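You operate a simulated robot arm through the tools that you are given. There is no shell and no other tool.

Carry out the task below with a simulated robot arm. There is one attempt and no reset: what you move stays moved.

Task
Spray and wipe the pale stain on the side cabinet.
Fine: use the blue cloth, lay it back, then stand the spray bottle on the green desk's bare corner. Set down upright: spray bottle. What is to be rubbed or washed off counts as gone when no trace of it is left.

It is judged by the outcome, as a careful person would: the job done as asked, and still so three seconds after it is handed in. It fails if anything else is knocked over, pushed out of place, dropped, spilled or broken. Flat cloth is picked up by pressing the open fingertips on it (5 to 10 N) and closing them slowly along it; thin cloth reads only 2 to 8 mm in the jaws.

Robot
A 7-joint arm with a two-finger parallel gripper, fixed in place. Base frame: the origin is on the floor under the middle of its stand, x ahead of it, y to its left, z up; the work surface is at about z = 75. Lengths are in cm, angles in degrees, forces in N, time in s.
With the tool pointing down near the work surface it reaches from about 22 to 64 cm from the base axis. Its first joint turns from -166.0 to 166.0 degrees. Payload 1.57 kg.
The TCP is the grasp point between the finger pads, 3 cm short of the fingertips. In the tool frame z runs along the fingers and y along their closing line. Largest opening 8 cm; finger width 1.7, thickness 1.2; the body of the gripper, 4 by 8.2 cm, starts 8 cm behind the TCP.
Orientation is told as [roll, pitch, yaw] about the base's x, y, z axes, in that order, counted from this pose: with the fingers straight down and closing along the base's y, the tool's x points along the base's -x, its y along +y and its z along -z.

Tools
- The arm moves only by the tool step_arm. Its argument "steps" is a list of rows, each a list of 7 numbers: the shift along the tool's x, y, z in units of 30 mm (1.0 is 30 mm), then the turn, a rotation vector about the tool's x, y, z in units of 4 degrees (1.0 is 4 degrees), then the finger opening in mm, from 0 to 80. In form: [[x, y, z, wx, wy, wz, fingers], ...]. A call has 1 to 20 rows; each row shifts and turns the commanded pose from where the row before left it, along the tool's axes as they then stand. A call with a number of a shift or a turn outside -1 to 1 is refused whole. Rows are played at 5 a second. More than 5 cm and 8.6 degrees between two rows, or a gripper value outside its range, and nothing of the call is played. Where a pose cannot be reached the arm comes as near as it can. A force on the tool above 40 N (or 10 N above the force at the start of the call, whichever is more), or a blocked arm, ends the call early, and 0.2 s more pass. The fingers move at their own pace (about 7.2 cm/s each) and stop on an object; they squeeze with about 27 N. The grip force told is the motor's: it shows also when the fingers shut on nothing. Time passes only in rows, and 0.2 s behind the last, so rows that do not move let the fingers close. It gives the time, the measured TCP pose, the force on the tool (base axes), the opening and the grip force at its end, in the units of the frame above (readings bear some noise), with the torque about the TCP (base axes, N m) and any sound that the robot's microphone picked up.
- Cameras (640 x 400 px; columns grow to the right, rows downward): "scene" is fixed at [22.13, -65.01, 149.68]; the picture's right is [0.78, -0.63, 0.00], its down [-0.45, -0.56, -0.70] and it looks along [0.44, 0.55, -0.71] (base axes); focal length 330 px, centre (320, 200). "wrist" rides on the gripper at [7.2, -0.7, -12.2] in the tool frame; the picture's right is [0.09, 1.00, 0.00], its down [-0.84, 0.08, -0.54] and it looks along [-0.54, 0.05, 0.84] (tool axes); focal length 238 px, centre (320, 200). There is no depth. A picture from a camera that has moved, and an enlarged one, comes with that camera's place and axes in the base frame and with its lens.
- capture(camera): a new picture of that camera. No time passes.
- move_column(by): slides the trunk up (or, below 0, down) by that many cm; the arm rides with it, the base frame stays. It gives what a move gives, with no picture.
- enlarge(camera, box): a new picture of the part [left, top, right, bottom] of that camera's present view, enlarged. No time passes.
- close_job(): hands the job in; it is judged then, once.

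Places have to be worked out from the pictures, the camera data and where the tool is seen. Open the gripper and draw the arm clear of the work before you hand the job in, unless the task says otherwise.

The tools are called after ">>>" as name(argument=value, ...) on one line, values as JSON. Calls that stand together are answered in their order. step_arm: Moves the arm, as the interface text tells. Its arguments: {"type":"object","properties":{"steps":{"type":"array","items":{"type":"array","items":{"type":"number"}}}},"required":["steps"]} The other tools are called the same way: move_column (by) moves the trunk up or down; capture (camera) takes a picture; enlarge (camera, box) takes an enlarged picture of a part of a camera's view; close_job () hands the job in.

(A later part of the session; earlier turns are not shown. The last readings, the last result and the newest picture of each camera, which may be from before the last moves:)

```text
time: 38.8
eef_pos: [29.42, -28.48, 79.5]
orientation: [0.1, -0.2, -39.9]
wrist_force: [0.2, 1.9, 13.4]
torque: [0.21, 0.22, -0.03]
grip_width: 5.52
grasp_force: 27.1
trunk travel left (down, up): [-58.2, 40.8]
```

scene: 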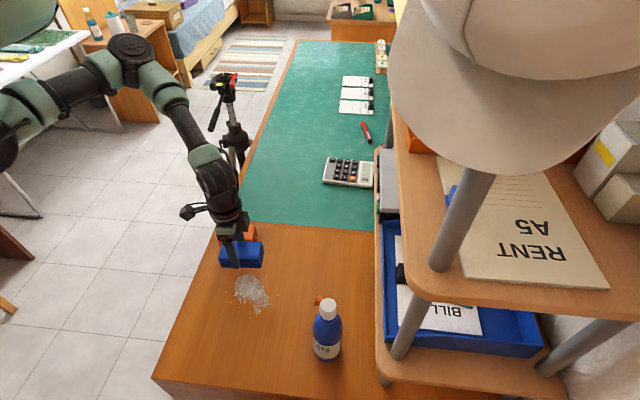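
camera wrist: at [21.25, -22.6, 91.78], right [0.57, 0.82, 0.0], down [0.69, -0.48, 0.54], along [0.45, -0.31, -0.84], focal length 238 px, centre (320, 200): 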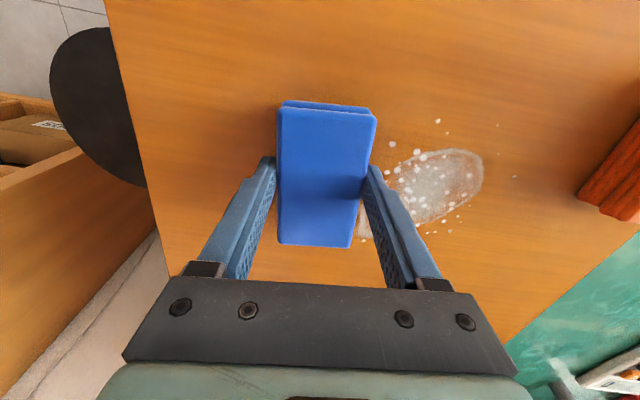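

13 N here. I stroke back across the stain in shorter runs, checking force.

>>> step_arm(steps=[[0, 0.25, 0, 0, 0, 0, 45], [0, 0.25, 0, 0, 0, 0, 45], [0, 0.25, 0, 0, 0, 0, 45], [0, 0.25, 0, 0, 0, 0, 45], [0, 0.25, 0, 0, 0, 0, 45], [0, 0.25, 0, 0, 0, 0, 45]])

>>> capture(camera="wrist")

```text
time: 40.2
eef_pos: [32.35, -25.12, 79.47]
orientation: [0.1, -0.1, -39.9]
wrist_force: [-4.3, -5.8, 12.3]
torque: [-0.22, 0.1, 0.01]
grip_width: 5.48
grasp_force: 26.8
trunk travel left (down, up): [-58.2, 40.8]
```

```text
taken
camera wrist: at [26.35, -21.03, 91.71], right [0.57, 0.82, 0.0], down [0.69, -0.48, 0.54], along [0.45, -0.31, -0.84], focal length 238 px, centre (320, 200)
```

wrist: 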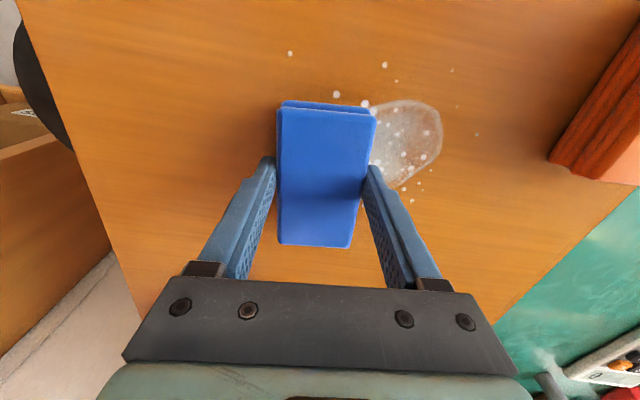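

The track behind the pad is clean at about 12 N. I continue to the far end.

>>> step_arm(steps=[[0, 0.25, 0, 0, 0, 0, 45], [0, 0.25, 0, 0, 0, 0, 45], [0, 0.25, 0, 0, 0, 0, 45], [0, 0.25, 0, 0, 0, 0, 45], [0, 0.25, 0, 0, 0, 0, 45], [0, 0.25, 0, 0, 0, 0, 45], [0, 0.25, 0, 0, 0, 0, 45]])

>>> capture(camera="wrist")

```text
time: 41.8
eef_pos: [35.61, -21.14, 79.47]
orientation: [0.0, -0.1, -39.9]
wrist_force: [-5.6, -6.4, 14.9]
torque: [-0.31, 0.09, -0.07]
grip_width: 5.5
grasp_force: 27.0
trunk travel left (down, up): [-58.2, 40.8]
```

```text
taken
camera wrist: at [29.68, -17.06, 91.69], right [0.57, 0.82, 0.0], down [0.69, -0.48, 0.54], along [0.45, -0.31, -0.84], focal length 238 px, centre (320, 200)
```

wrist: 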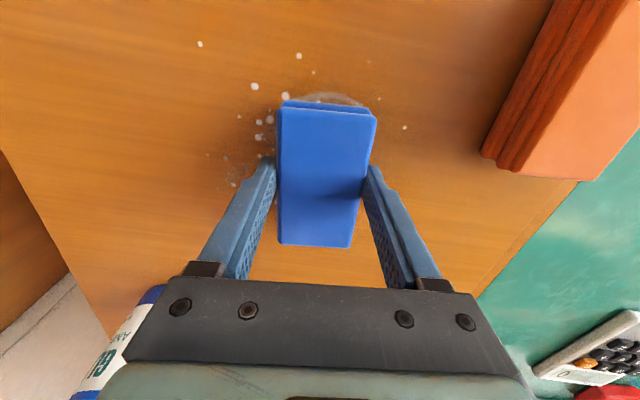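

Most of the stain is gone; a rim remains on the inner side. I finish this stroke a few cm further, then check clearance to the orange cloth.

>>> step_arm(steps=[[0, 0.27, 0, 0, 0, 0, 45], [0, 0.27, 0, 0, 0, 0, 45], [0, 0.27, 0, 0, 0, 0, 45], [0, 0.27, 0, 0, 0, 0, 45], [0, 0.27, 0, 0, 0, 0, 45]])

>>> capture(camera="wrist")

>>> enlarge(camera="scene", box=[180, 220, 340, 330])

```text
time: 43.0
eef_pos: [38.3, -17.93, 79.36]
orientation: [0.1, 0.0, -39.8]
wrist_force: [-3.0, -5.3, 11.3]
torque: [-0.24, 0.05, -0.04]
grip_width: 5.48
grasp_force: 27.4
trunk travel left (down, up): [-58.2, 40.8]
```

```text
taken
camera wrist: at [32.3, -13.9, 91.68], right [0.57, 0.82, 0.0], down [0.69, -0.48, 0.54], along [0.45, -0.31, -0.84], focal length 238 px, centre (320, 200)
```

wrist: 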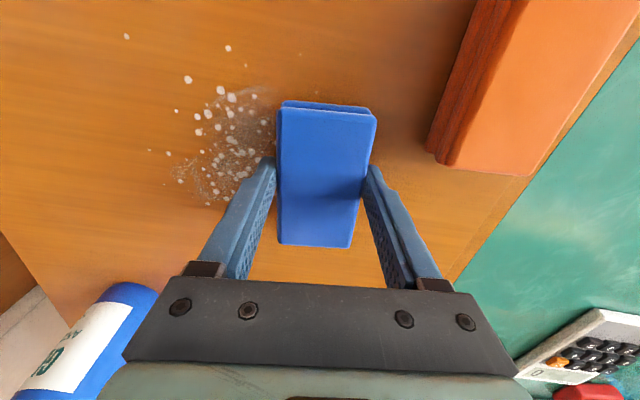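

```text
3.64 times, centred on (260, 275) of scene
camera zoom: at [22.13, -65.01, 149.68], right [0.78, -0.63, 0.0], down [-0.45, -0.56, -0.7], along [0.44, 0.55, -0.71], focal length 1199 px, centre (538, -73)
```

zoom: 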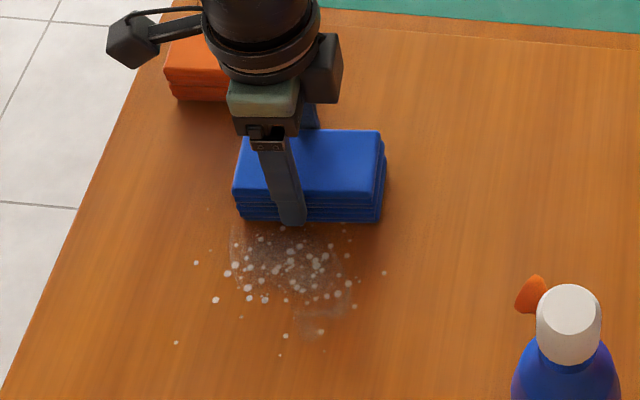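

One pass thins the stain but traces and droplets remain, slightly on the inner side. I shift the pad 1.5 cm inward and stroke back.

>>> step_arm(steps=[[0.25, 0, 0, 0, 0, 0, 45], [0.25, 0, 0, 0, 0, 0, 45], [0, -0.35, 0, 0, 0, 0, 45], [0, -0.35, 0, 0, 0, 0, 45], [0, -0.35, 0, 0, 0, 0, 45], [0, -0.35, 0, 0, 0, 0, 45], [0, -0.35, 0, 0, 0, 0, 45], [0, -0.35, 0, 0, 0, 0, 45], [0, -0.35, 0, 0, 0, 0, 45]])

>>> capture(camera="wrist")

```text
time: 45.0
eef_pos: [32.42, -22.65, 79.42]
orientation: [-0.1, -0.1, -39.9]
wrist_force: [3.8, 6.6, 14.0]
torque: [0.24, -0.29, -0.01]
grip_width: 5.5
grasp_force: 27.1
trunk travel left (down, up): [-58.2, 40.8]
```

```text
taken
camera wrist: at [26.45, -18.59, 91.67], right [0.57, 0.82, 0.0], down [0.69, -0.48, 0.54], along [0.45, -0.31, -0.84], focal length 238 px, centre (320, 200)
```

wrist: 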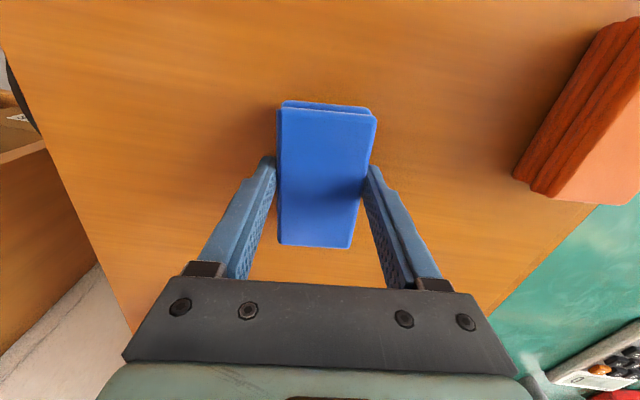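

The visible surface already looks clean around the pad. I finish this stroke and look again.

>>> step_arm(steps=[[0, -0.35, 0, 0, 0, 0, 45], [0, -0.35, 0, 0, 0, 0, 45], [0, -0.35, 0, 0, 0, 0, 45], [0, -0.35, 0, 0, 0, 0, 45], [0, -0.35, 0, 0, 0, 0, 45], [0, -0.35, 0, 0, 0, 0, 45]])

>>> capture(camera="wrist")

>>> enlarge(camera="scene", box=[180, 220, 340, 330])

```text
time: 46.4
eef_pos: [28.31, -27.5, 79.38]
orientation: [0.0, -0.1, -40.0]
wrist_force: [2.3, 2.5, 7.4]
torque: [0.04, -0.04, -0.03]
grip_width: 5.52
grasp_force: 26.7
trunk travel left (down, up): [-58.2, 40.8]
```

```text
taken
camera wrist: at [22.35, -23.48, 91.67], right [0.57, 0.82, 0.0], down [0.69, -0.48, 0.54], along [0.45, -0.31, -0.84], focal length 238 px, centre (320, 200)
```

wrist: 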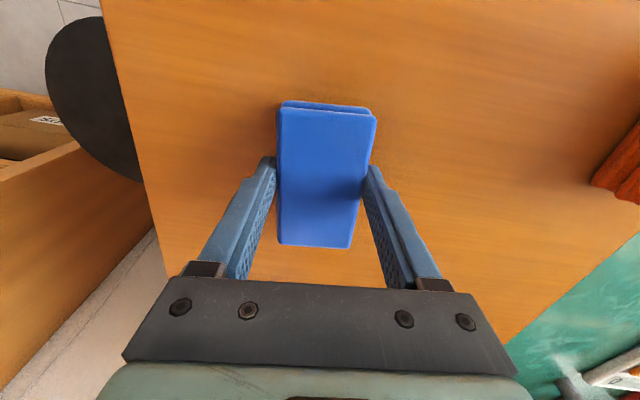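

```text
3.64 times, centred on (260, 275) of scene
camera zoom: at [22.13, -65.01, 149.68], right [0.78, -0.63, 0.0], down [-0.45, -0.56, -0.7], along [0.44, 0.55, -0.71], focal length 1199 px, centre (538, -73)
```

zoom: 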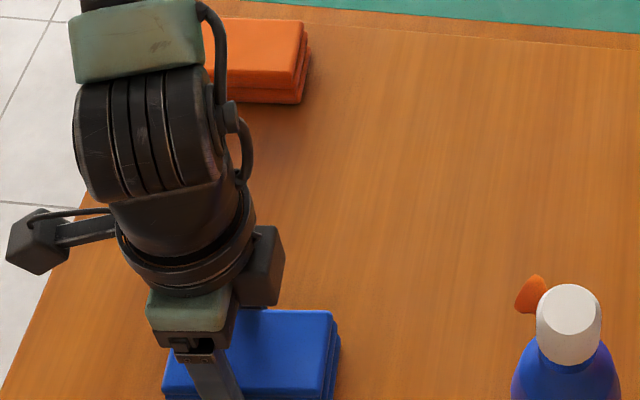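

The stain looks gone. For safety I make one more pass shifted outward over the whole length, then lift to inspect.

>>> step_arm(steps=[[-0.35, 0, 0.01, 0, 0, 0, 45], [-0.35, 0, 0.01, 0, 0, 0, 45], [-0.3, 0, 0, 0, 0, 0, 45], [0, 0.35, 0, 0, 0, 0, 45], [0, 0.35, 0, 0, 0, 0, 45], [0, 0.35, 0, 0, 0, 0, 45], [0, 0.35, 0, 0, 0, 0, 45], [0, 0.35, 0, 0, 0, 0, 45], [0, 0.35, 0, 0, 0, 0, 45], [0, 0.35, 0, 0, 0, 0, 45], [0, 0.35, 0, 0, 0, 0, 45], [0, 0.35, 0, 0, 0, 0, 45], [0, 0.35, 0, 0, 0, 0, 45], [0, 0.35, 0, 0, 0, 0, 45], [0, 0.35, 0, 0, 0, 0, 45], [0, 0.35, 0, 0, 0, 0, 45], [0, 0.35, 0, 0, 0, 0, 45]])

>>> step_arm(steps=[[0, 0, -0.3, 0, 0, 0, 45], [0, 0, -0.8, 0, 0, 0, 45], [0, 0, -0.9, 0, 0, 0, 45]])

>>> capture(camera="wrist")

>>> enlarge(camera="scene", box=[180, 220, 340, 330])

```text
time: 50.0
eef_pos: [40.13, -18.05, 79.42]
orientation: [0.2, -0.1, -39.8]
wrist_force: [-0.5, -0.2, 0.5]
torque: [-0.02, 0.08, 0.01]
grip_width: 5.49
grasp_force: 27.1
trunk travel left (down, up): [-58.2, 40.8]
```

```text
time: 50.8
eef_pos: [40.13, -18.16, 85.36]
orientation: [0.0, -0.1, -39.8]
wrist_force: [0.6, -1.0, 0.0]
torque: [0.0, 0.0, -0.01]
grip_width: 5.51
grasp_force: 27.2
trunk travel left (down, up): [-58.2, 40.8]
```

```text
taken
camera wrist: at [34.14, -14.06, 97.65], right [0.57, 0.82, 0.0], down [0.69, -0.48, 0.54], along [0.45, -0.31, -0.84], focal length 238 px, centre (320, 200)
```

wrist: 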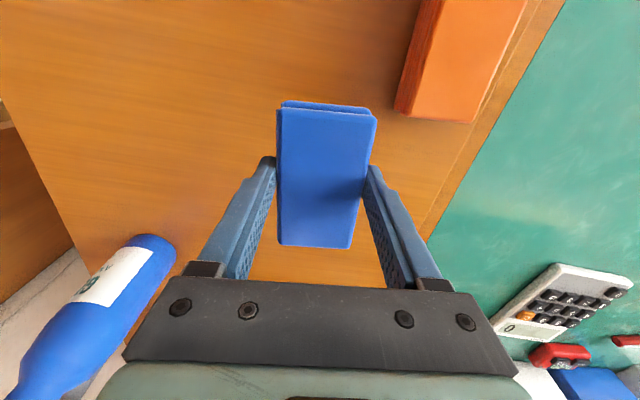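

```text
3.64 times, centred on (260, 275) of scene
camera zoom: at [22.13, -65.01, 149.68], right [0.78, -0.63, 0.0], down [-0.45, -0.56, -0.7], along [0.44, 0.55, -0.71], focal length 1199 px, centre (538, -73)
```

zoom: 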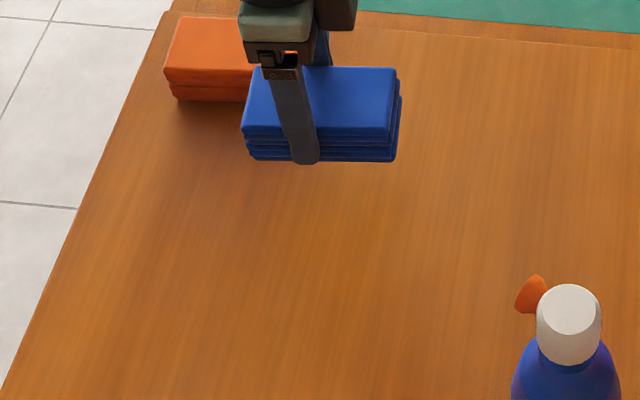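

The cabinet surface is clean, with no stain or droplets. I carry the pad back to its original place.

>>> step_arm(steps=[[-0.735, 0.218, 0, 0, 0, 0, 45], [-0.735, 0.218, 0, 0, 0, 0, 45], [-0.735, 0.218, 0, 0, 0, 0, 45], [-0.735, 0.218, 0, 0, 0, 0, 45], [-0.735, 0.218, 0, 0, 0, 0, 45], [-0.735, 0.218, 0, 0, 0, 0, 45], [-0.735, 0.218, 0, 0, 0, 0, 45], [-0.735, 0.218, 0, 0, 0, 0, 45]])

>>> capture(camera="wrist")

>>> capture(camera="scene")

```text
time: 52.6
eef_pos: [56.92, -25.46, 85.31]
orientation: [0.1, -0.1, -39.8]
wrist_force: [0.0, -0.2, -0.8]
torque: [-0.04, -0.01, 0.01]
grip_width: 5.5
grasp_force: 27.1
trunk travel left (down, up): [-58.2, 40.8]
```

```text
taken
camera wrist: at [51.03, -21.49, 97.56], right [0.57, 0.82, 0.0], down [0.69, -0.48, 0.54], along [0.45, -0.31, -0.84], focal length 238 px, centre (320, 200)
```

wrist: 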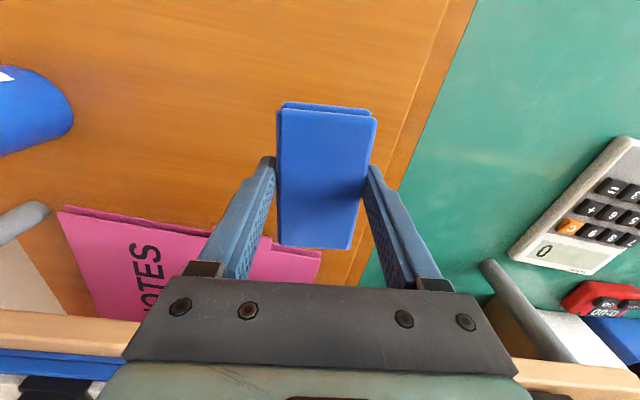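

```text
taken
```

scene: 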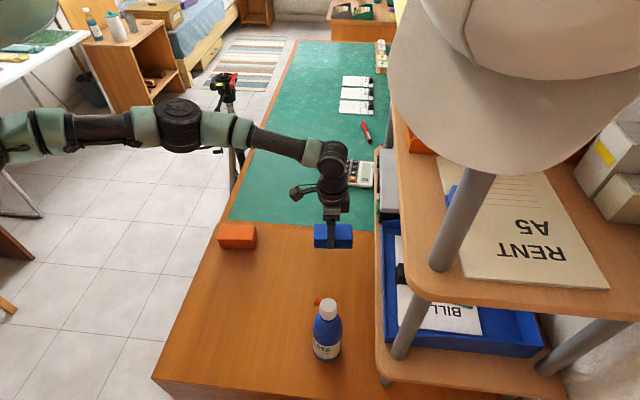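

The pad is over its old spot at (56.9, -25.5) and the cabinet shows no stain. I lower it with the trunk until it is just touching.

>>> move_column(by=-5.8)

```text
time: 53.6
eef_pos: [57.14, -25.57, 79.56]
orientation: [0.1, -0.1, -39.7]
wrist_force: [-0.1, -0.1, -0.2]
torque: [-0.01, 0.01, 0.0]
grip_width: 5.48
grasp_force: 27.4
trunk travel left (down, up): [-52.4, 46.6]
```

>>> move_column(by=-0.15)

```text
time: 54.1
eef_pos: [57.01, -25.64, 79.53]
orientation: [0.1, -0.2, -39.9]
wrist_force: [-0.5, -0.8, -0.4]
torque: [-0.01, 0.03, -0.03]
grip_width: 5.48
grasp_force: 27.0
trunk travel left (down, up): [-52.2, 46.8]
```

The pad is within a millimetre of the surface. I open the fingers slowly to release it.

>>> step_arm(steps=[[0, 0, 0, 0, 0, 0, 57], [0, 0, 0, 0, 0, 0, 62], [0, 0, 0, 0, 0, 0, 70], [0, 0, 0, 0, 0, 0, 80], [0, 0, 0, 0, 0, 0, 80]])

>>> capture(camera="wrist")

```text
time: 55.3
eef_pos: [56.87, -25.64, 79.35]
orientation: [0.0, 0.0, -39.8]
wrist_force: [0.2, -0.4, -0.6]
torque: [-0.01, 0.0, 0.0]
grip_width: 8.0
grasp_force: 0.1
trunk travel left (down, up): [-52.2, 46.8]
```

```text
taken
camera wrist: at [51.01, -21.49, 91.65], right [0.57, 0.82, 0.0], down [0.69, -0.48, 0.54], along [0.45, -0.31, -0.84], focal length 238 px, centre (320, 200)
```

wrist: 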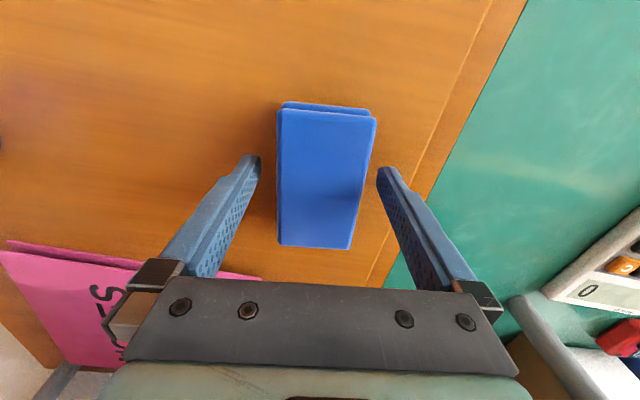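

The cloth is laid back where it was. I raise the trunk, draw the hand up and inward, and turn yaw back to 0 for the bottle.

>>> move_column(by=5.3)

>>> step_arm(steps=[[0, 0, -0.6, 0, 0, 0, 80], [0.3, 0, -0.9, 0, 0, 0, 80], [0.4, 0, -0.9, 0, 0, 0, 80], [0.4, 0, -0.9, 0, 0, 0, 80], [0.4, 0, -0.9, 0, 0, 0, 80], [0.4, 0, -0.9, 0, 0, 0, 80], [0.4, 0, -0.9, 0, 0, 0, 80], [0.4, 0, -0.9, 0, 0, 0, 80], [0, 0, 0, 0, 0, -0.91, 80], [0, 0, 0, 0, 0, -0.91, 80], [0, 0, 0, 0, 0, -0.91, 80], [0, 0, 0, 0, 0, -0.91, 80], [0, 0, 0, 0, 0, -0.91, 80], [0, 0, 0, 0, 0, -0.91, 80], [0, 0, 0, 0, 0, -0.91, 80], [0, 0, 0, 0, 0, -0.91, 80], [0, 0, 0, 0, 0, -0.91, 80], [0, 0, 0, 0, 0, -0.91, 80], [0, 0, 0, 0, 0, -0.9, 80]])

>>> capture(camera="scene")

>>> capture(camera="wrist")

```text
time: 56.3
eef_pos: [56.97, -25.44, 84.74]
orientation: [0.0, -0.1, -39.8]
wrist_force: [0.5, 0.8, 0.7]
torque: [-0.01, 0.0, 0.02]
grip_width: 8.01
grasp_force: 0.0
trunk travel left (down, up): [-57.6, 41.4]
```

```text
time: 60.3
eef_pos: [50.82, -20.36, 105.41]
orientation: [0.0, -0.3, 0.3]
wrist_force: [0.7, -0.1, -0.5]
torque: [0.02, -0.02, 0.0]
grip_width: 8.0
grasp_force: 0.2
trunk travel left (down, up): [-57.6, 41.4]
```

```text
taken
```

scene: 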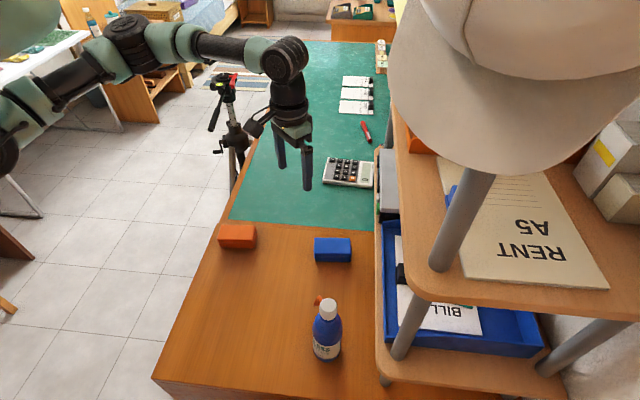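

```text
taken
camera wrist: at [43.58, -21.08, 117.63], right [-0.1, 1.0, 0.0], down [0.83, 0.08, 0.54], along [0.54, 0.05, -0.84], focal length 238 px, centre (320, 200)
```

wrist: 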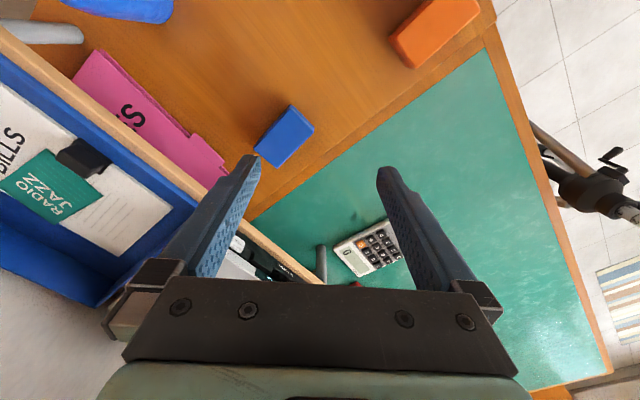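

I check the wiped area at high zoom now that the arm is out of the way.

>>> enlarge(camera="scene", box=[200, 250, 310, 330])

>>> enlarge(camera="scene", box=[200, 170, 340, 270])

```text
5.00 times, centred on (255, 290) of scene
camera zoom: at [22.13, -65.01, 149.68], right [0.78, -0.63, 0.0], down [-0.45, -0.56, -0.7], along [0.44, 0.55, -0.71], focal length 1649 px, centre (645, -250)
```

zoom: 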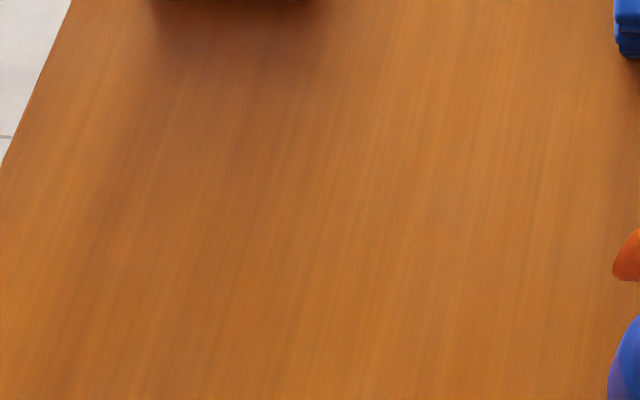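

```text
4.00 times, centred on (270, 220) of scene
camera zoom: at [22.13, -65.01, 149.68], right [0.78, -0.63, 0.0], down [-0.45, -0.56, -0.7], along [0.44, 0.55, -0.71], focal length 1319 px, centre (520, 120)
```

zoom: 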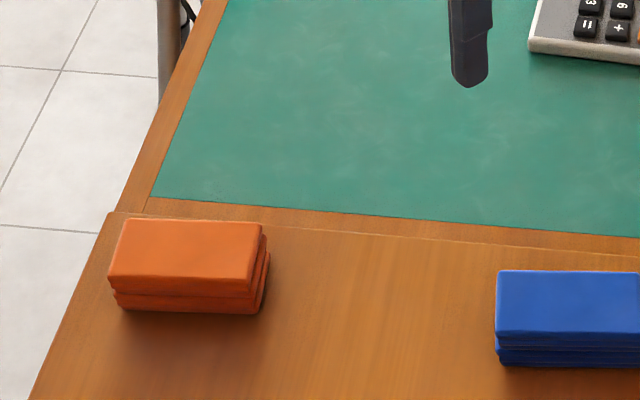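

The wiped area is completely clean and the blue cloth sits where it was. Next I go to the tilted pre-grasp for the bottle.

>>> step_arm(steps=[[0.557, -0.733, -0.06, 0, 0, 0, 80], [0.557, -0.733, -0.06, 0, 0, 0, 80], [0.557, -0.733, -0.06, 0, 0, 0, 80], [0.557, -0.733, -0.06, 0, 0, 0, 80], [0.557, -0.733, -0.06, 0, 0, 0, 80], [0.557, -0.733, -0.06, 0, 0, 0, 80], [0.557, -0.733, -0.06, 0, 0, 0, 80], [0.557, -0.733, -0.06, 0, 0, 0, 80], [0.557, -0.733, -0.06, 0, 0, 0, 80], [0.557, -0.733, -0.06, 0, 0, 0, 80], [0.557, -0.733, -0.06, 0, 0, 0, 80], [0, 0, 0, 0, -0.9722, 0, 80], [0, 0, 0, 0, -0.9722, 0, 80], [0, 0, 0, 0, -0.9722, 0, 80], [0, 0, 0, 0, -0.9722, 0, 80], [0, 0, 0, 0, -0.9722, 0, 80], [0, 0, 0, 0, -0.9722, 0, 80], [0, 0, 0, 0, -0.9722, 0, 80], [0, 0, 0, 0, -0.9722, 0, 80], [0, 0, 0, 0, -0.9722, 0, 80]])

```text
time: 64.5
eef_pos: [32.49, -44.66, 107.38]
orientation: [0.0, -35.1, 0.3]
wrist_force: [-0.6, 0.3, -0.3]
torque: [-0.02, -0.01, -0.02]
grip_width: 8.02
grasp_force: 0.1
trunk travel left (down, up): [-57.6, 41.4]
```

>>> step_arm(steps=[[0.532, 0, 0.759, 0, 0, 0, 80], [0.532, 0, 0.759, 0, 0, 0, 80], [0.532, 0, 0.759, 0, 0, 0, 80], [0.532, 0, 0.759, 0, 0, 0, 80], [0.532, 0, 0.759, 0, 0, 0, 80]])

>>> capture(camera="wrist")

>>> enlarge(camera="scene", box=[230, 270, 390, 390])

```text
time: 65.7
eef_pos: [32.56, -44.58, 93.44]
orientation: [0.0, -35.2, 0.2]
wrist_force: [0.8, 0.2, 0.3]
torque: [0.01, 0.0, 0.01]
grip_width: 7.98
grasp_force: 0.0
trunk travel left (down, up): [-57.6, 41.4]
```

```text
taken
camera wrist: at [19.59, -45.25, 99.37], right [-0.08, 1.0, -0.05], down [0.37, 0.08, 0.93], along [0.93, 0.05, -0.38], focal length 238 px, centre (320, 200)
```

wrist: 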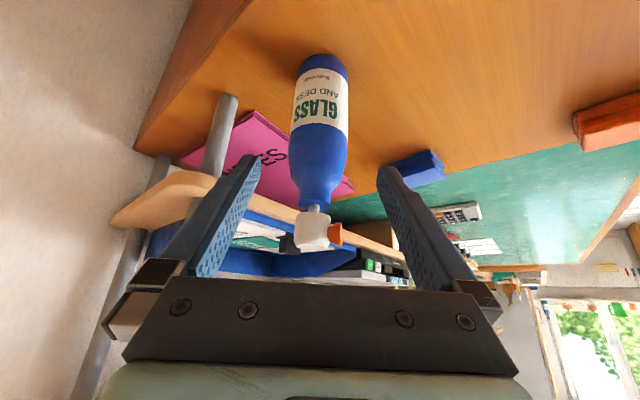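

```text
3.33 times, centred on (310, 330) of scene
camera zoom: at [22.13, -65.01, 149.68], right [0.78, -0.63, 0.0], down [-0.45, -0.56, -0.7], along [0.44, 0.55, -0.71], focal length 1099 px, centre (353, -233)
```

zoom: 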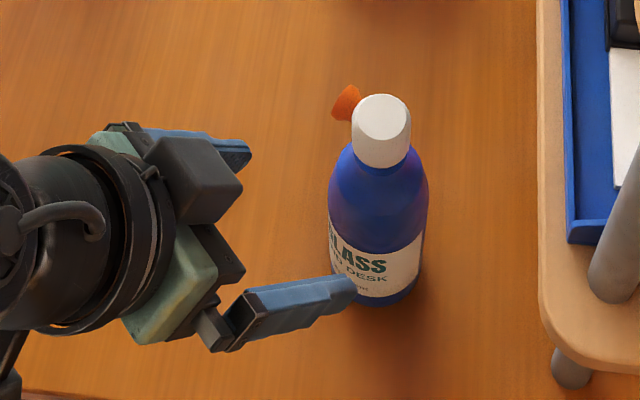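

The bottle is centred between the fingers. I advance along the finger axis to straddle it, slowing at the end.

>>> step_arm(steps=[[0, -0.02, 0.5, 0, 0, 0, 80], [0, 0, 0.5, 0, 0, 0, 80], [0, 0, 0.5, 0, 0, 0, 80], [0, 0, 0.5, 0, 0, 0, 80], [0, 0, 0.5, 0, 0, 0, 80], [0, 0, 0.4, 0, 0, 0, 80]])

>>> capture(camera="wrist")

>>> enlarge(camera="scene", box=[230, 270, 390, 390])

```text
time: 67.1
eef_pos: [37.39, -44.59, 86.2]
orientation: [0.0, -35.0, 0.0]
wrist_force: [0.0, 0.5, -0.7]
torque: [0.02, -0.01, 0.0]
grip_width: 8.02
grasp_force: 0.0
trunk travel left (down, up): [-57.6, 41.4]
```

```text
taken
camera wrist: at [24.52, -45.43, 92.11], right [-0.08, 1.0, -0.05], down [0.37, 0.08, 0.92], along [0.92, 0.05, -0.38], focal length 238 px, centre (320, 200)
```

wrist: 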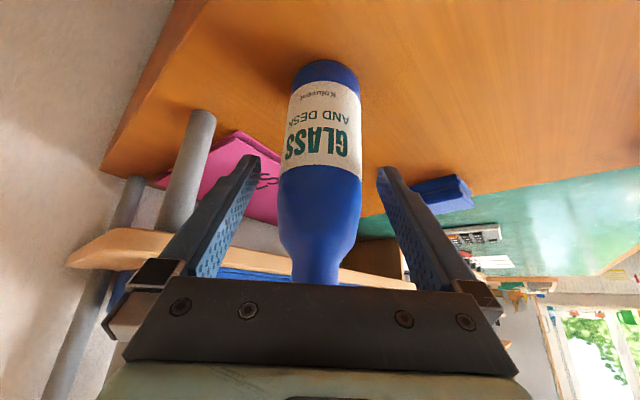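

```text
3.33 times, centred on (310, 330) of scene
camera zoom: at [22.13, -65.01, 149.68], right [0.78, -0.63, 0.0], down [-0.45, -0.56, -0.7], along [0.44, 0.55, -0.71], focal length 1099 px, centre (353, -233)
```

zoom: 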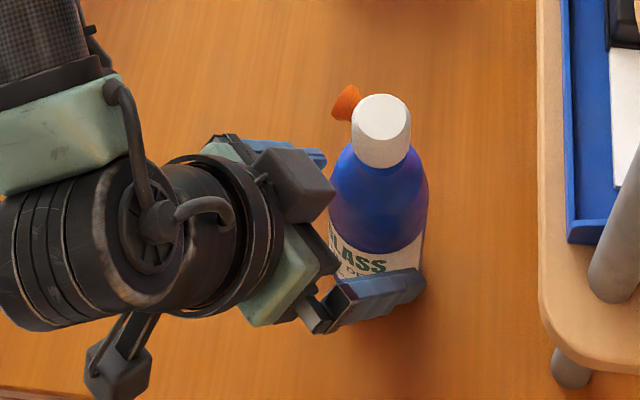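

Clear on both sides. I advance the last 4.5 cm.

>>> step_arm(steps=[[0, 0, 0.4, 0, 0, 0, 80], [0, 0, 0.4, 0, 0, 0, 80], [0, 0, 0.4, 0, 0, 0, 80], [0, 0, 0.3, 0, 0, 0, 80], [0, 0, 0, 0, 0, 0, 80]])

>>> capture(camera="wrist")

>>> enlarge(camera="scene", box=[230, 270, 390, 390])

```text
time: 68.3
eef_pos: [40.05, -44.5, 82.56]
orientation: [0.0, -35.3, 0.2]
wrist_force: [-0.9, -0.4, 0.4]
torque: [0.02, -0.01, -0.03]
grip_width: 8.03
grasp_force: 0.1
trunk travel left (down, up): [-57.6, 41.4]
```

```text
taken
camera wrist: at [27.11, -45.39, 88.49], right [-0.08, 1.0, -0.05], down [0.37, 0.08, 0.93], along [0.93, 0.05, -0.38], focal length 238 px, centre (320, 200)
```

wrist: 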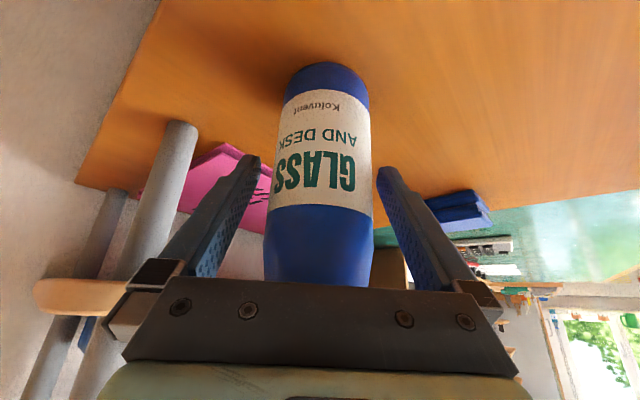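

```text
3.33 times, centred on (310, 330) of scene
camera zoom: at [22.13, -65.01, 149.68], right [0.78, -0.63, 0.0], down [-0.45, -0.56, -0.7], along [0.44, 0.55, -0.71], focal length 1099 px, centre (353, -233)
```

zoom: 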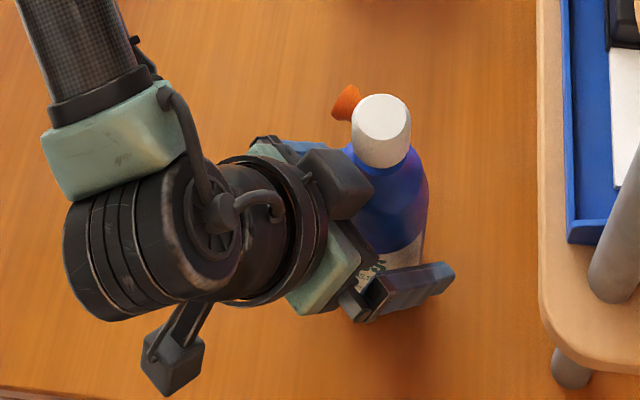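

The fingers straddle the bottle body evenly with no contact. I close slowly.

>>> step_arm(steps=[[0, 0, 0, 0, 0, 0, 74], [0, 0, 0, 0, 0, 0, 69], [0, 0, 0, 0, 0, 0, 65], [0, 0, 0, 0, 0, 0, 61], [0, 0, 0, 0, 0, 0, 58], [0, 0, 0, 0, 0, 0, 54], [0, 0, 0, 0, 0, 0, 50], [0, 0, 0, 0, 0, 0, 50]])

>>> capture(camera="scene")

```text
time: 70.1
eef_pos: [40.01, -44.64, 82.67]
orientation: [-0.1, -35.2, 0.2]
wrist_force: [0.8, 0.9, 0.8]
torque: [0.13, -0.02, 0.0]
grip_width: 5.97
grasp_force: 27.3
trunk travel left (down, up): [-57.6, 41.4]
```

```text
taken
```

scene: 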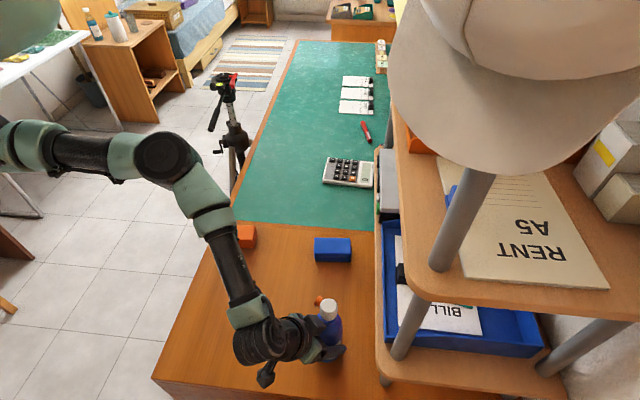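

Gripped at 5.97 cm. I lift straight up 11 cm.

>>> step_arm(steps=[[-0.1, 0, -0.142, 0, 0, 0, 50], [-0.3, 0, -0.426, 0, 0, 0, 50], [-0.422, 0, -0.6, 0, 0, 0, 50], [-0.422, 0, -0.6, 0, 0, 0, 50], [-0.422, 0, -0.6, 0, 0, 0, 50], [-0.422, 0, -0.6, 0, 0, 0, 50], [0, 0, 0, 0, 0, 0, 50]])

>>> capture(camera="wrist")

>>> capture(camera="scene")

```text
time: 71.7
eef_pos: [40.15, -44.72, 93.35]
orientation: [0.0, -35.1, 0.1]
wrist_force: [0.1, -0.5, -3.1]
torque: [0.03, 0.0, -0.01]
grip_width: 5.95
grasp_force: 27.4
trunk travel left (down, up): [-57.6, 41.4]
```

```text
taken
camera wrist: at [27.23, -45.44, 99.22], right [-0.08, 1.0, -0.05], down [0.37, 0.08, 0.92], along [0.92, 0.05, -0.38], focal length 238 px, centre (320, 200)
```

wrist: 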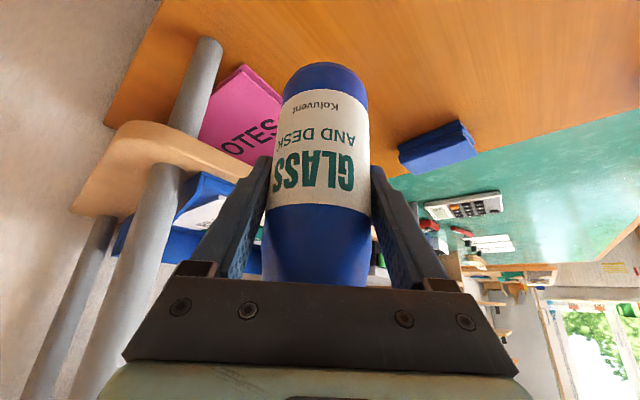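

```text
taken
```

scene: 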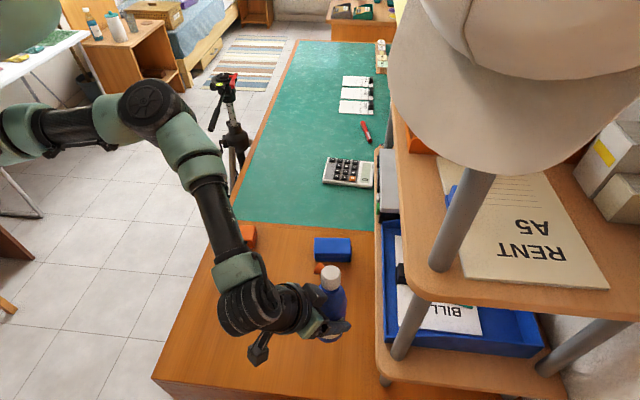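

The bottle is up cleanly, base at about z = 85.7. I carry it over toward the green desk's near-left corner, aiming for a base position around (51, 3.4).

>>> step_arm(steps=[[-0.16, 0.5, 0.113, 0, 0, 0, 50], [-0.16, 0.89, 0.113, 0, 0, 0, 50], [-0.16, 0.89, 0.113, 0, 0, 0, 50], [-0.16, 0.89, 0.113, 0, 0, 0, 50], [-0.16, 0.89, 0.113, 0, 0, 0, 50], [-0.16, 0.89, 0.113, 0, 0, 0, 50], [-0.16, 0.89, 0.113, 0, 0, 0, 50], [-0.16, 0.89, 0.113, 0, 0, 0, 50], [-0.16, 0.89, 0.113, 0, 0, 0, 50], [-0.16, 0.89, 0.113, 0, 0, 0, 50]])

>>> capture(camera="scene")

```text
time: 73.9
eef_pos: [45.75, -19.04, 93.33]
orientation: [0.1, -35.2, 0.1]
wrist_force: [-0.1, -0.2, -3.6]
torque: [-0.03, -0.01, 0.01]
grip_width: 5.95
grasp_force: 27.8
trunk travel left (down, up): [-57.6, 41.4]
```

```text
taken
```

scene: 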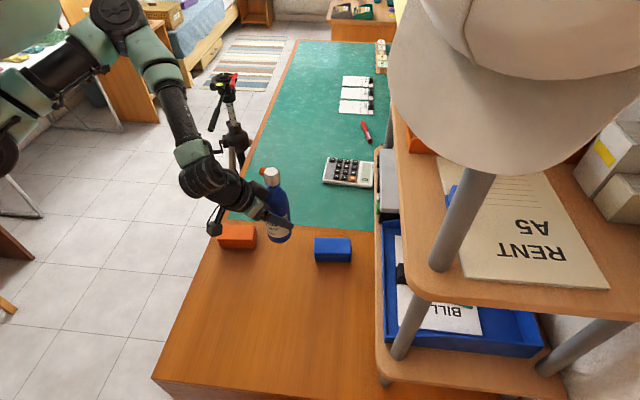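

Clear so far. I continue to above the corner.

>>> step_arm(steps=[[-0.15, 0.83, 0.106, 0, 0, 0, 50], [-0.15, 0.83, 0.106, 0, 0, 0, 50], [-0.15, 0.83, 0.106, 0, 0, 0, 50], [-0.15, 0.83, 0.106, 0, 0, 0, 50], [-0.15, 0.83, 0.106, 0, 0, 0, 50], [-0.15, 0.83, 0.106, 0, 0, 0, 50], [-0.15, 0.83, 0.106, 0, 0, 0, 50], [-0.15, 0.83, 0.106, 0, 0, 0, 50], [-0.15, 0.83, 0.106, 0, 0, 0, 50], [0, 0, 0, 0, 0, 0, 50]])

>>> capture(camera="scene")

>>> capture(camera="wrist")

```text
time: 76.1
eef_pos: [50.77, 3.27, 93.4]
orientation: [0.0, -35.1, 0.1]
wrist_force: [-0.5, 0.1, -3.5]
torque: [-0.02, 0.01, 0.02]
grip_width: 5.94
grasp_force: 26.8
trunk travel left (down, up): [-57.6, 41.4]
```

```text
taken
```

scene: 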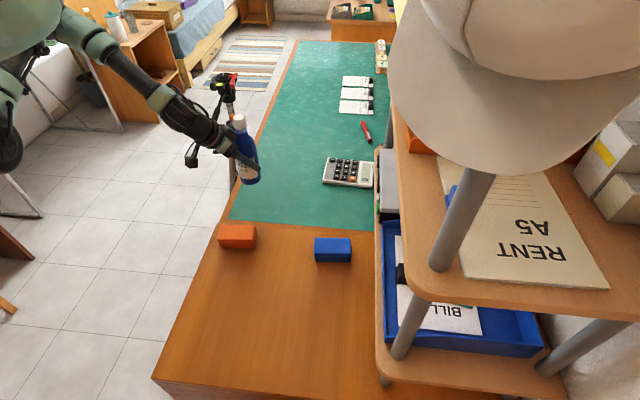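

```text
taken
camera wrist: at [37.81, 2.51, 99.24], right [-0.08, 1.0, -0.05], down [0.37, 0.08, 0.92], along [0.92, 0.05, -0.38], focal length 238 px, centre (320, 200)
```

wrist: 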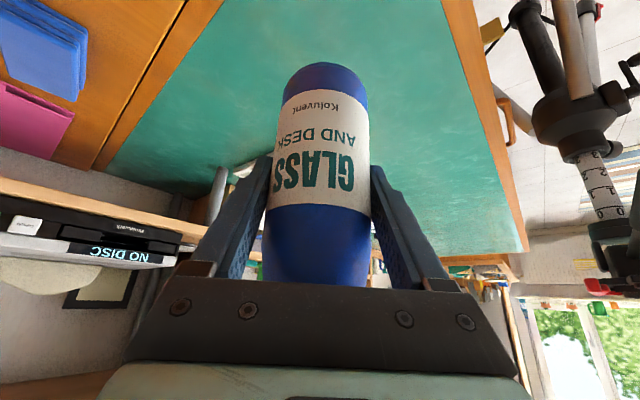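

The bottle is over the bare near-left corner of the green desk. I lower it to just above the surface.

>>> step_arm(steps=[[0.364, 0, 0.518, 0, 0, 0, 50], [0.364, 0, 0.518, 0, 0, 0, 50], [0.364, 0, 0.518, 0, 0, 0, 50], [0.364, 0, 0.518, 0, 0, 0, 50], [0.3, 0, 0.427, 0, 0, 0, 50], [0, 0, 0, 0, 0, 0, 50]])

>>> enlarge(camera="scene", box=[180, 130, 320, 250])

>>> capture(camera="wrist")

```text
time: 77.5
eef_pos: [50.68, 3.26, 84.28]
orientation: [0.1, -35.1, 0.1]
wrist_force: [-0.1, -0.5, -3.4]
torque: [0.02, -0.06, 0.01]
grip_width: 5.93
grasp_force: 27.0
trunk travel left (down, up): [-57.6, 41.4]
```

```text
3.33 times, centred on (250, 190) of scene
camera zoom: at [22.13, -65.01, 149.68], right [0.78, -0.63, 0.0], down [-0.45, -0.56, -0.7], along [0.44, 0.55, -0.71], focal length 1099 px, centre (553, 233)
```

zoom: 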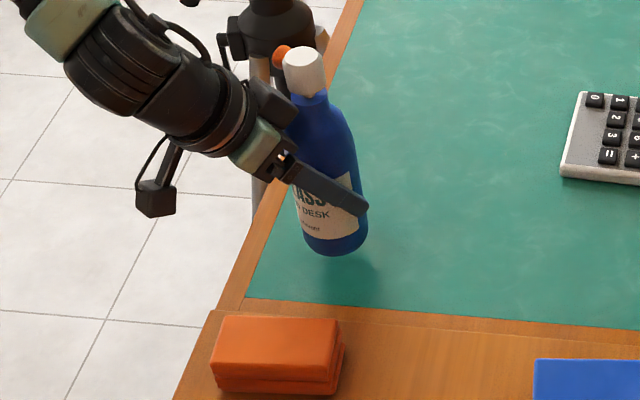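

```text
taken
camera wrist: at [37.73, 2.51, 90.26], right [-0.08, 1.0, -0.05], down [0.37, 0.08, 0.92], along [0.92, 0.05, -0.38], focal length 238 px, centre (320, 200)
```

wrist: 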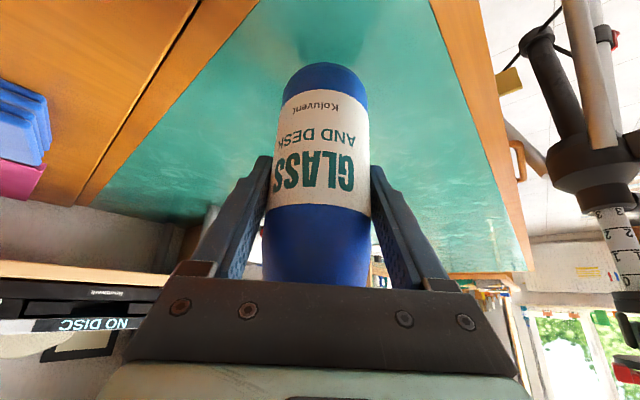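

The base is about 1.5 cm above the green desk by my estimate. I lower in 3 mm steps and watch the force.

>>> step_arm(steps=[[0.0575, 0, 0.082, 0, 0, 0, 50], [0.0575, 0, 0.082, 0, 0, 0, 50], [0.0575, 0, 0.082, 0, 0, 0, 50], [0.0575, 0, 0.082, 0, 0, 0, 50], [0, 0, 0, 0, 0, 0, 50]])

```text
time: 78.7
eef_pos: [50.71, 3.34, 83.27]
orientation: [0.0, -35.1, 0.2]
wrist_force: [0.2, 0.3, -4.1]
torque: [0.03, -0.01, 0.0]
grip_width: 5.94
grasp_force: 26.8
trunk travel left (down, up): [-57.6, 41.4]
```

>>> step_arm(steps=[[0.0288, 0, 0.041, 0, 0, 0, 50], [0.0288, 0, 0.041, 0, 0, 0, 50], [0, 0, 0, 0, 0, 0, 50]])

>>> enlarge(camera="scene", box=[220, 170, 290, 230])

```text
time: 79.5
eef_pos: [50.77, 3.35, 82.73]
orientation: [-0.1, -35.1, 0.2]
wrist_force: [0.7, 0.2, -3.8]
torque: [-0.01, 0.03, -0.01]
grip_width: 5.96
grasp_force: 27.1
trunk travel left (down, up): [-57.6, 41.4]
```

```text
6.67 times, centred on (255, 200) of scene
camera zoom: at [22.13, -65.01, 149.68], right [0.78, -0.63, 0.0], down [-0.45, -0.56, -0.7], along [0.44, 0.55, -0.71], focal length 2198 px, centre (753, 200)
```

zoom: 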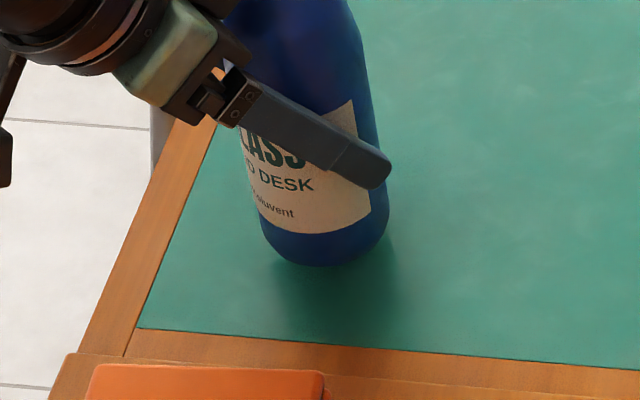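

Still carrying the full weight (-3.8 N). I continue in 1 mm steps.

>>> step_arm(steps=[[0.0192, 0, 0.0273, 0, 0, 0, 50], [0.0192, 0, 0.0273, 0, 0, 0, 50], [0, 0, 0, 0, 0, 0, 50]])

```text
time: 80.3
eef_pos: [50.73, 3.32, 82.6]
orientation: [0.0, -35.0, 0.2]
wrist_force: [0.5, -0.6, -3.2]
torque: [0.02, 0.03, 0.0]
grip_width: 5.93
grasp_force: 26.5
trunk travel left (down, up): [-57.6, 41.4]
```

>>> step_arm(steps=[[0.0192, 0, 0.0273, 0, 0, 0, 50], [0.0192, 0, 0.0273, 0, 0, 0, 50], [0, 0, 0, 0, 0, 0, 50]])

```text
time: 81.1
eef_pos: [50.72, 3.4, 82.3]
orientation: [0.0, -35.1, 0.1]
wrist_force: [-0.3, -0.3, -3.6]
torque: [0.03, 0.02, 0.02]
grip_width: 5.94
grasp_force: 26.8
trunk travel left (down, up): [-57.6, 41.4]
```

Not touching yet, so the green desk seems slightly lower than the cabinet. I continue carefully.

>>> step_arm(steps=[[0.0192, 0, 0.0273, 0, 0, 0, 50], [0.0192, 0, 0.0273, 0, 0, 0, 50], [0, 0, 0, 0, 0, 0, 50]])

>>> enlarge(camera="scene", box=[220, 170, 290, 230])

```text
time: 81.9
eef_pos: [50.79, 3.32, 82.2]
orientation: [0.0, -35.0, 0.2]
wrist_force: [-0.3, 0.2, -4.1]
torque: [0.01, 0.01, -0.03]
grip_width: 5.96
grasp_force: 26.5
trunk travel left (down, up): [-57.6, 41.4]
```

```text
6.67 times, centred on (255, 200) of scene
camera zoom: at [22.13, -65.01, 149.68], right [0.78, -0.63, 0.0], down [-0.45, -0.56, -0.7], along [0.44, 0.55, -0.71], focal length 2198 px, centre (753, 200)
```

zoom: 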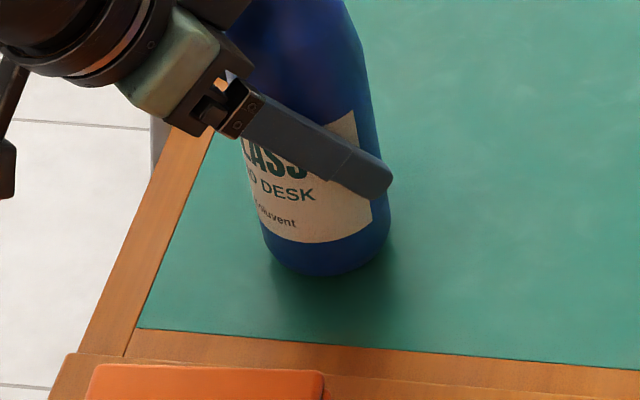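

The shadow still sits apart from the base, so there's more to go. I keep lowering in 2 mm steps.

>>> step_arm(steps=[[0.0384, 0, 0.0546, 0, 0, 0, 50], [0.0384, 0, 0.0546, 0, 0, 0, 50], [0, 0, 0, 0, 0, 0, 50]])

```text
time: 82.7
eef_pos: [50.79, 3.24, 81.8]
orientation: [0.0, -35.0, 0.2]
wrist_force: [-0.1, 0.0, -3.8]
torque: [-0.03, 0.02, -0.04]
grip_width: 5.96
grasp_force: 26.7
trunk travel left (down, up): [-57.6, 41.4]
```

>>> step_arm(steps=[[0.0384, 0, 0.0546, 0, 0, 0, 50], [0.0384, 0, 0.0546, 0, 0, 0, 50], [0, 0, 0, 0, 0, 0, 50]])

>>> enlarge(camera="scene", box=[220, 170, 290, 230])

```text
time: 83.5
eef_pos: [50.76, 3.21, 81.6]
orientation: [0.0, -35.4, 0.1]
wrist_force: [-4.7, 0.6, 15.2]
torque: [0.14, 0.76, 0.03]
grip_width: 5.95
grasp_force: 27.0
trunk travel left (down, up): [-57.6, 41.4]
```

```text
6.67 times, centred on (255, 200) of scene
camera zoom: at [22.13, -65.01, 149.68], right [0.78, -0.63, 0.0], down [-0.45, -0.56, -0.7], along [0.44, 0.55, -0.71], focal length 2198 px, centre (753, 200)
```

zoom: 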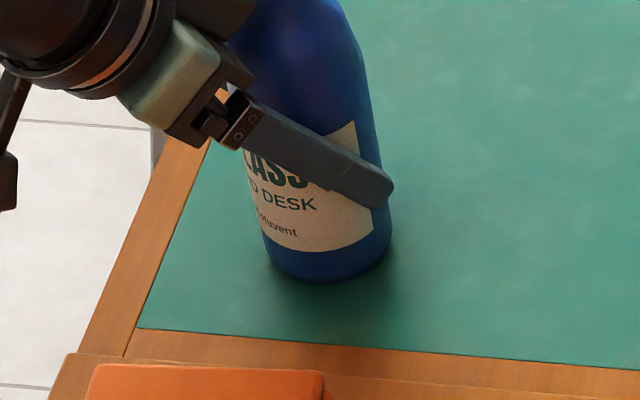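

Contact: +15 N. I ease up about 1 mm to remove the excess pressure before releasing.

>>> step_arm(steps=[[-0.0192, 0, -0.0273, 0, 0, 0, 50], [0, 0, 0, 0, 0, 0, 50]])

```text
time: 84.1
eef_pos: [50.79, 3.29, 81.67]
orientation: [0.0, -35.2, 0.2]
wrist_force: [2.0, -1.3, 5.5]
torque: [-0.02, -0.25, -0.01]
grip_width: 5.94
grasp_force: 26.7
trunk travel left (down, up): [-57.6, 41.4]
```

>>> step_arm(steps=[[-0.0096, 0, -0.0137, 0, 0, 0, 50], [0, 0, 0, 0, 0, 0, 50]])

>>> capture(camera="wrist")

>>> enlarge(camera="scene", box=[200, 130, 320, 230])

```text
time: 84.7
eef_pos: [50.72, 3.48, 81.68]
orientation: [0.0, -35.1, 0.3]
wrist_force: [2.7, -1.0, 3.6]
torque: [-0.06, -0.44, -0.06]
grip_width: 5.97
grasp_force: 26.9
trunk travel left (down, up): [-57.6, 41.4]
```

```text
taken
camera wrist: at [37.83, 2.6, 87.53], right [-0.08, 1.0, -0.05], down [0.37, 0.08, 0.93], along [0.93, 0.05, -0.38], focal length 238 px, centre (320, 200)
```

wrist: 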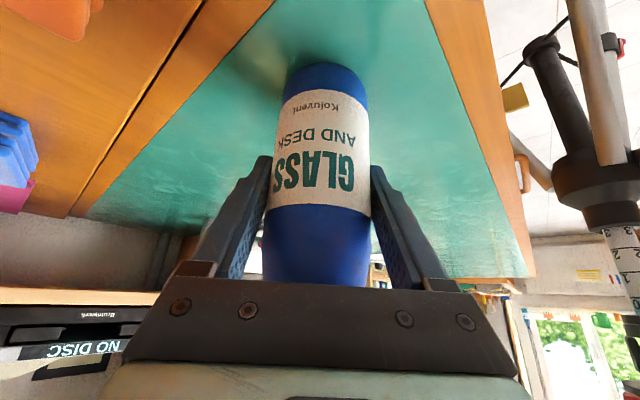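

```text
4.00 times, centred on (260, 180) of scene
camera zoom: at [22.13, -65.01, 149.68], right [0.78, -0.63, 0.0], down [-0.45, -0.56, -0.7], along [0.44, 0.55, -0.71], focal length 1319 px, centre (560, 280)
```

zoom: 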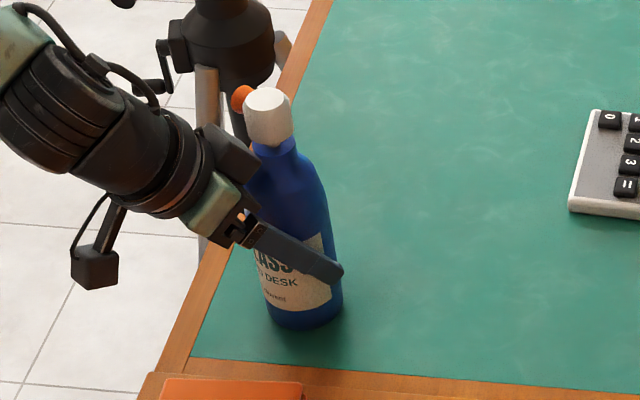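

The bottle stands vertical (its lean in the picture matches the camera's perspective) and its weight is on the desk. I open the fingers slowly.

>>> step_arm(steps=[[0, 0, 0, 0, 0, 0, 61], [0, 0, 0, 0, 0, 0, 63], [0, 0, 0, 0, 0, 0, 67], [0, 0, 0, 0, 0, 0, 72], [0, 0, 0, 0, 0, 0, 80], [0, 0, 0, 0, 0, 0, 80]])

>>> capture(camera="wrist")

>>> enlarge(camera="scene", box=[200, 130, 320, 230])

```text
time: 86.1
eef_pos: [50.77, 3.35, 81.68]
orientation: [0.0, -35.2, 0.2]
wrist_force: [-0.2, -0.6, -0.7]
torque: [0.01, 0.01, 0.02]
grip_width: 8.02
grasp_force: 0.1
trunk travel left (down, up): [-57.6, 41.4]
```

```text
taken
camera wrist: at [37.82, 2.6, 87.52], right [-0.08, 1.0, -0.05], down [0.37, 0.08, 0.93], along [0.93, 0.05, -0.38], focal length 238 px, centre (320, 200)
```

wrist: 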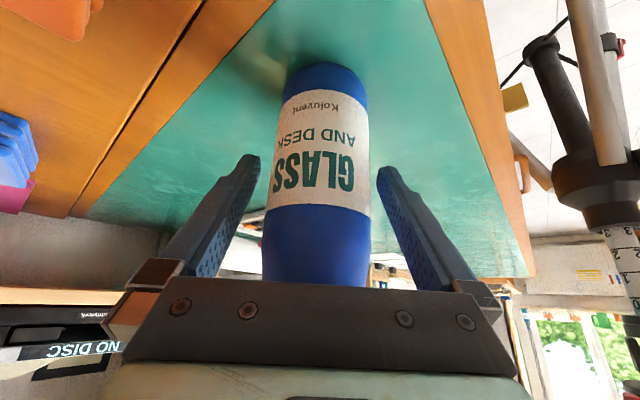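

```text
4.00 times, centred on (260, 180) of scene
camera zoom: at [22.13, -65.01, 149.68], right [0.78, -0.63, 0.0], down [-0.45, -0.56, -0.7], along [0.44, 0.55, -0.71], focal length 1319 px, centre (560, 280)
```

zoom: 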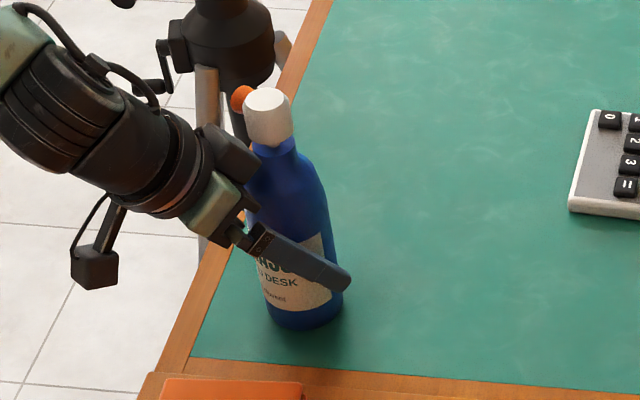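

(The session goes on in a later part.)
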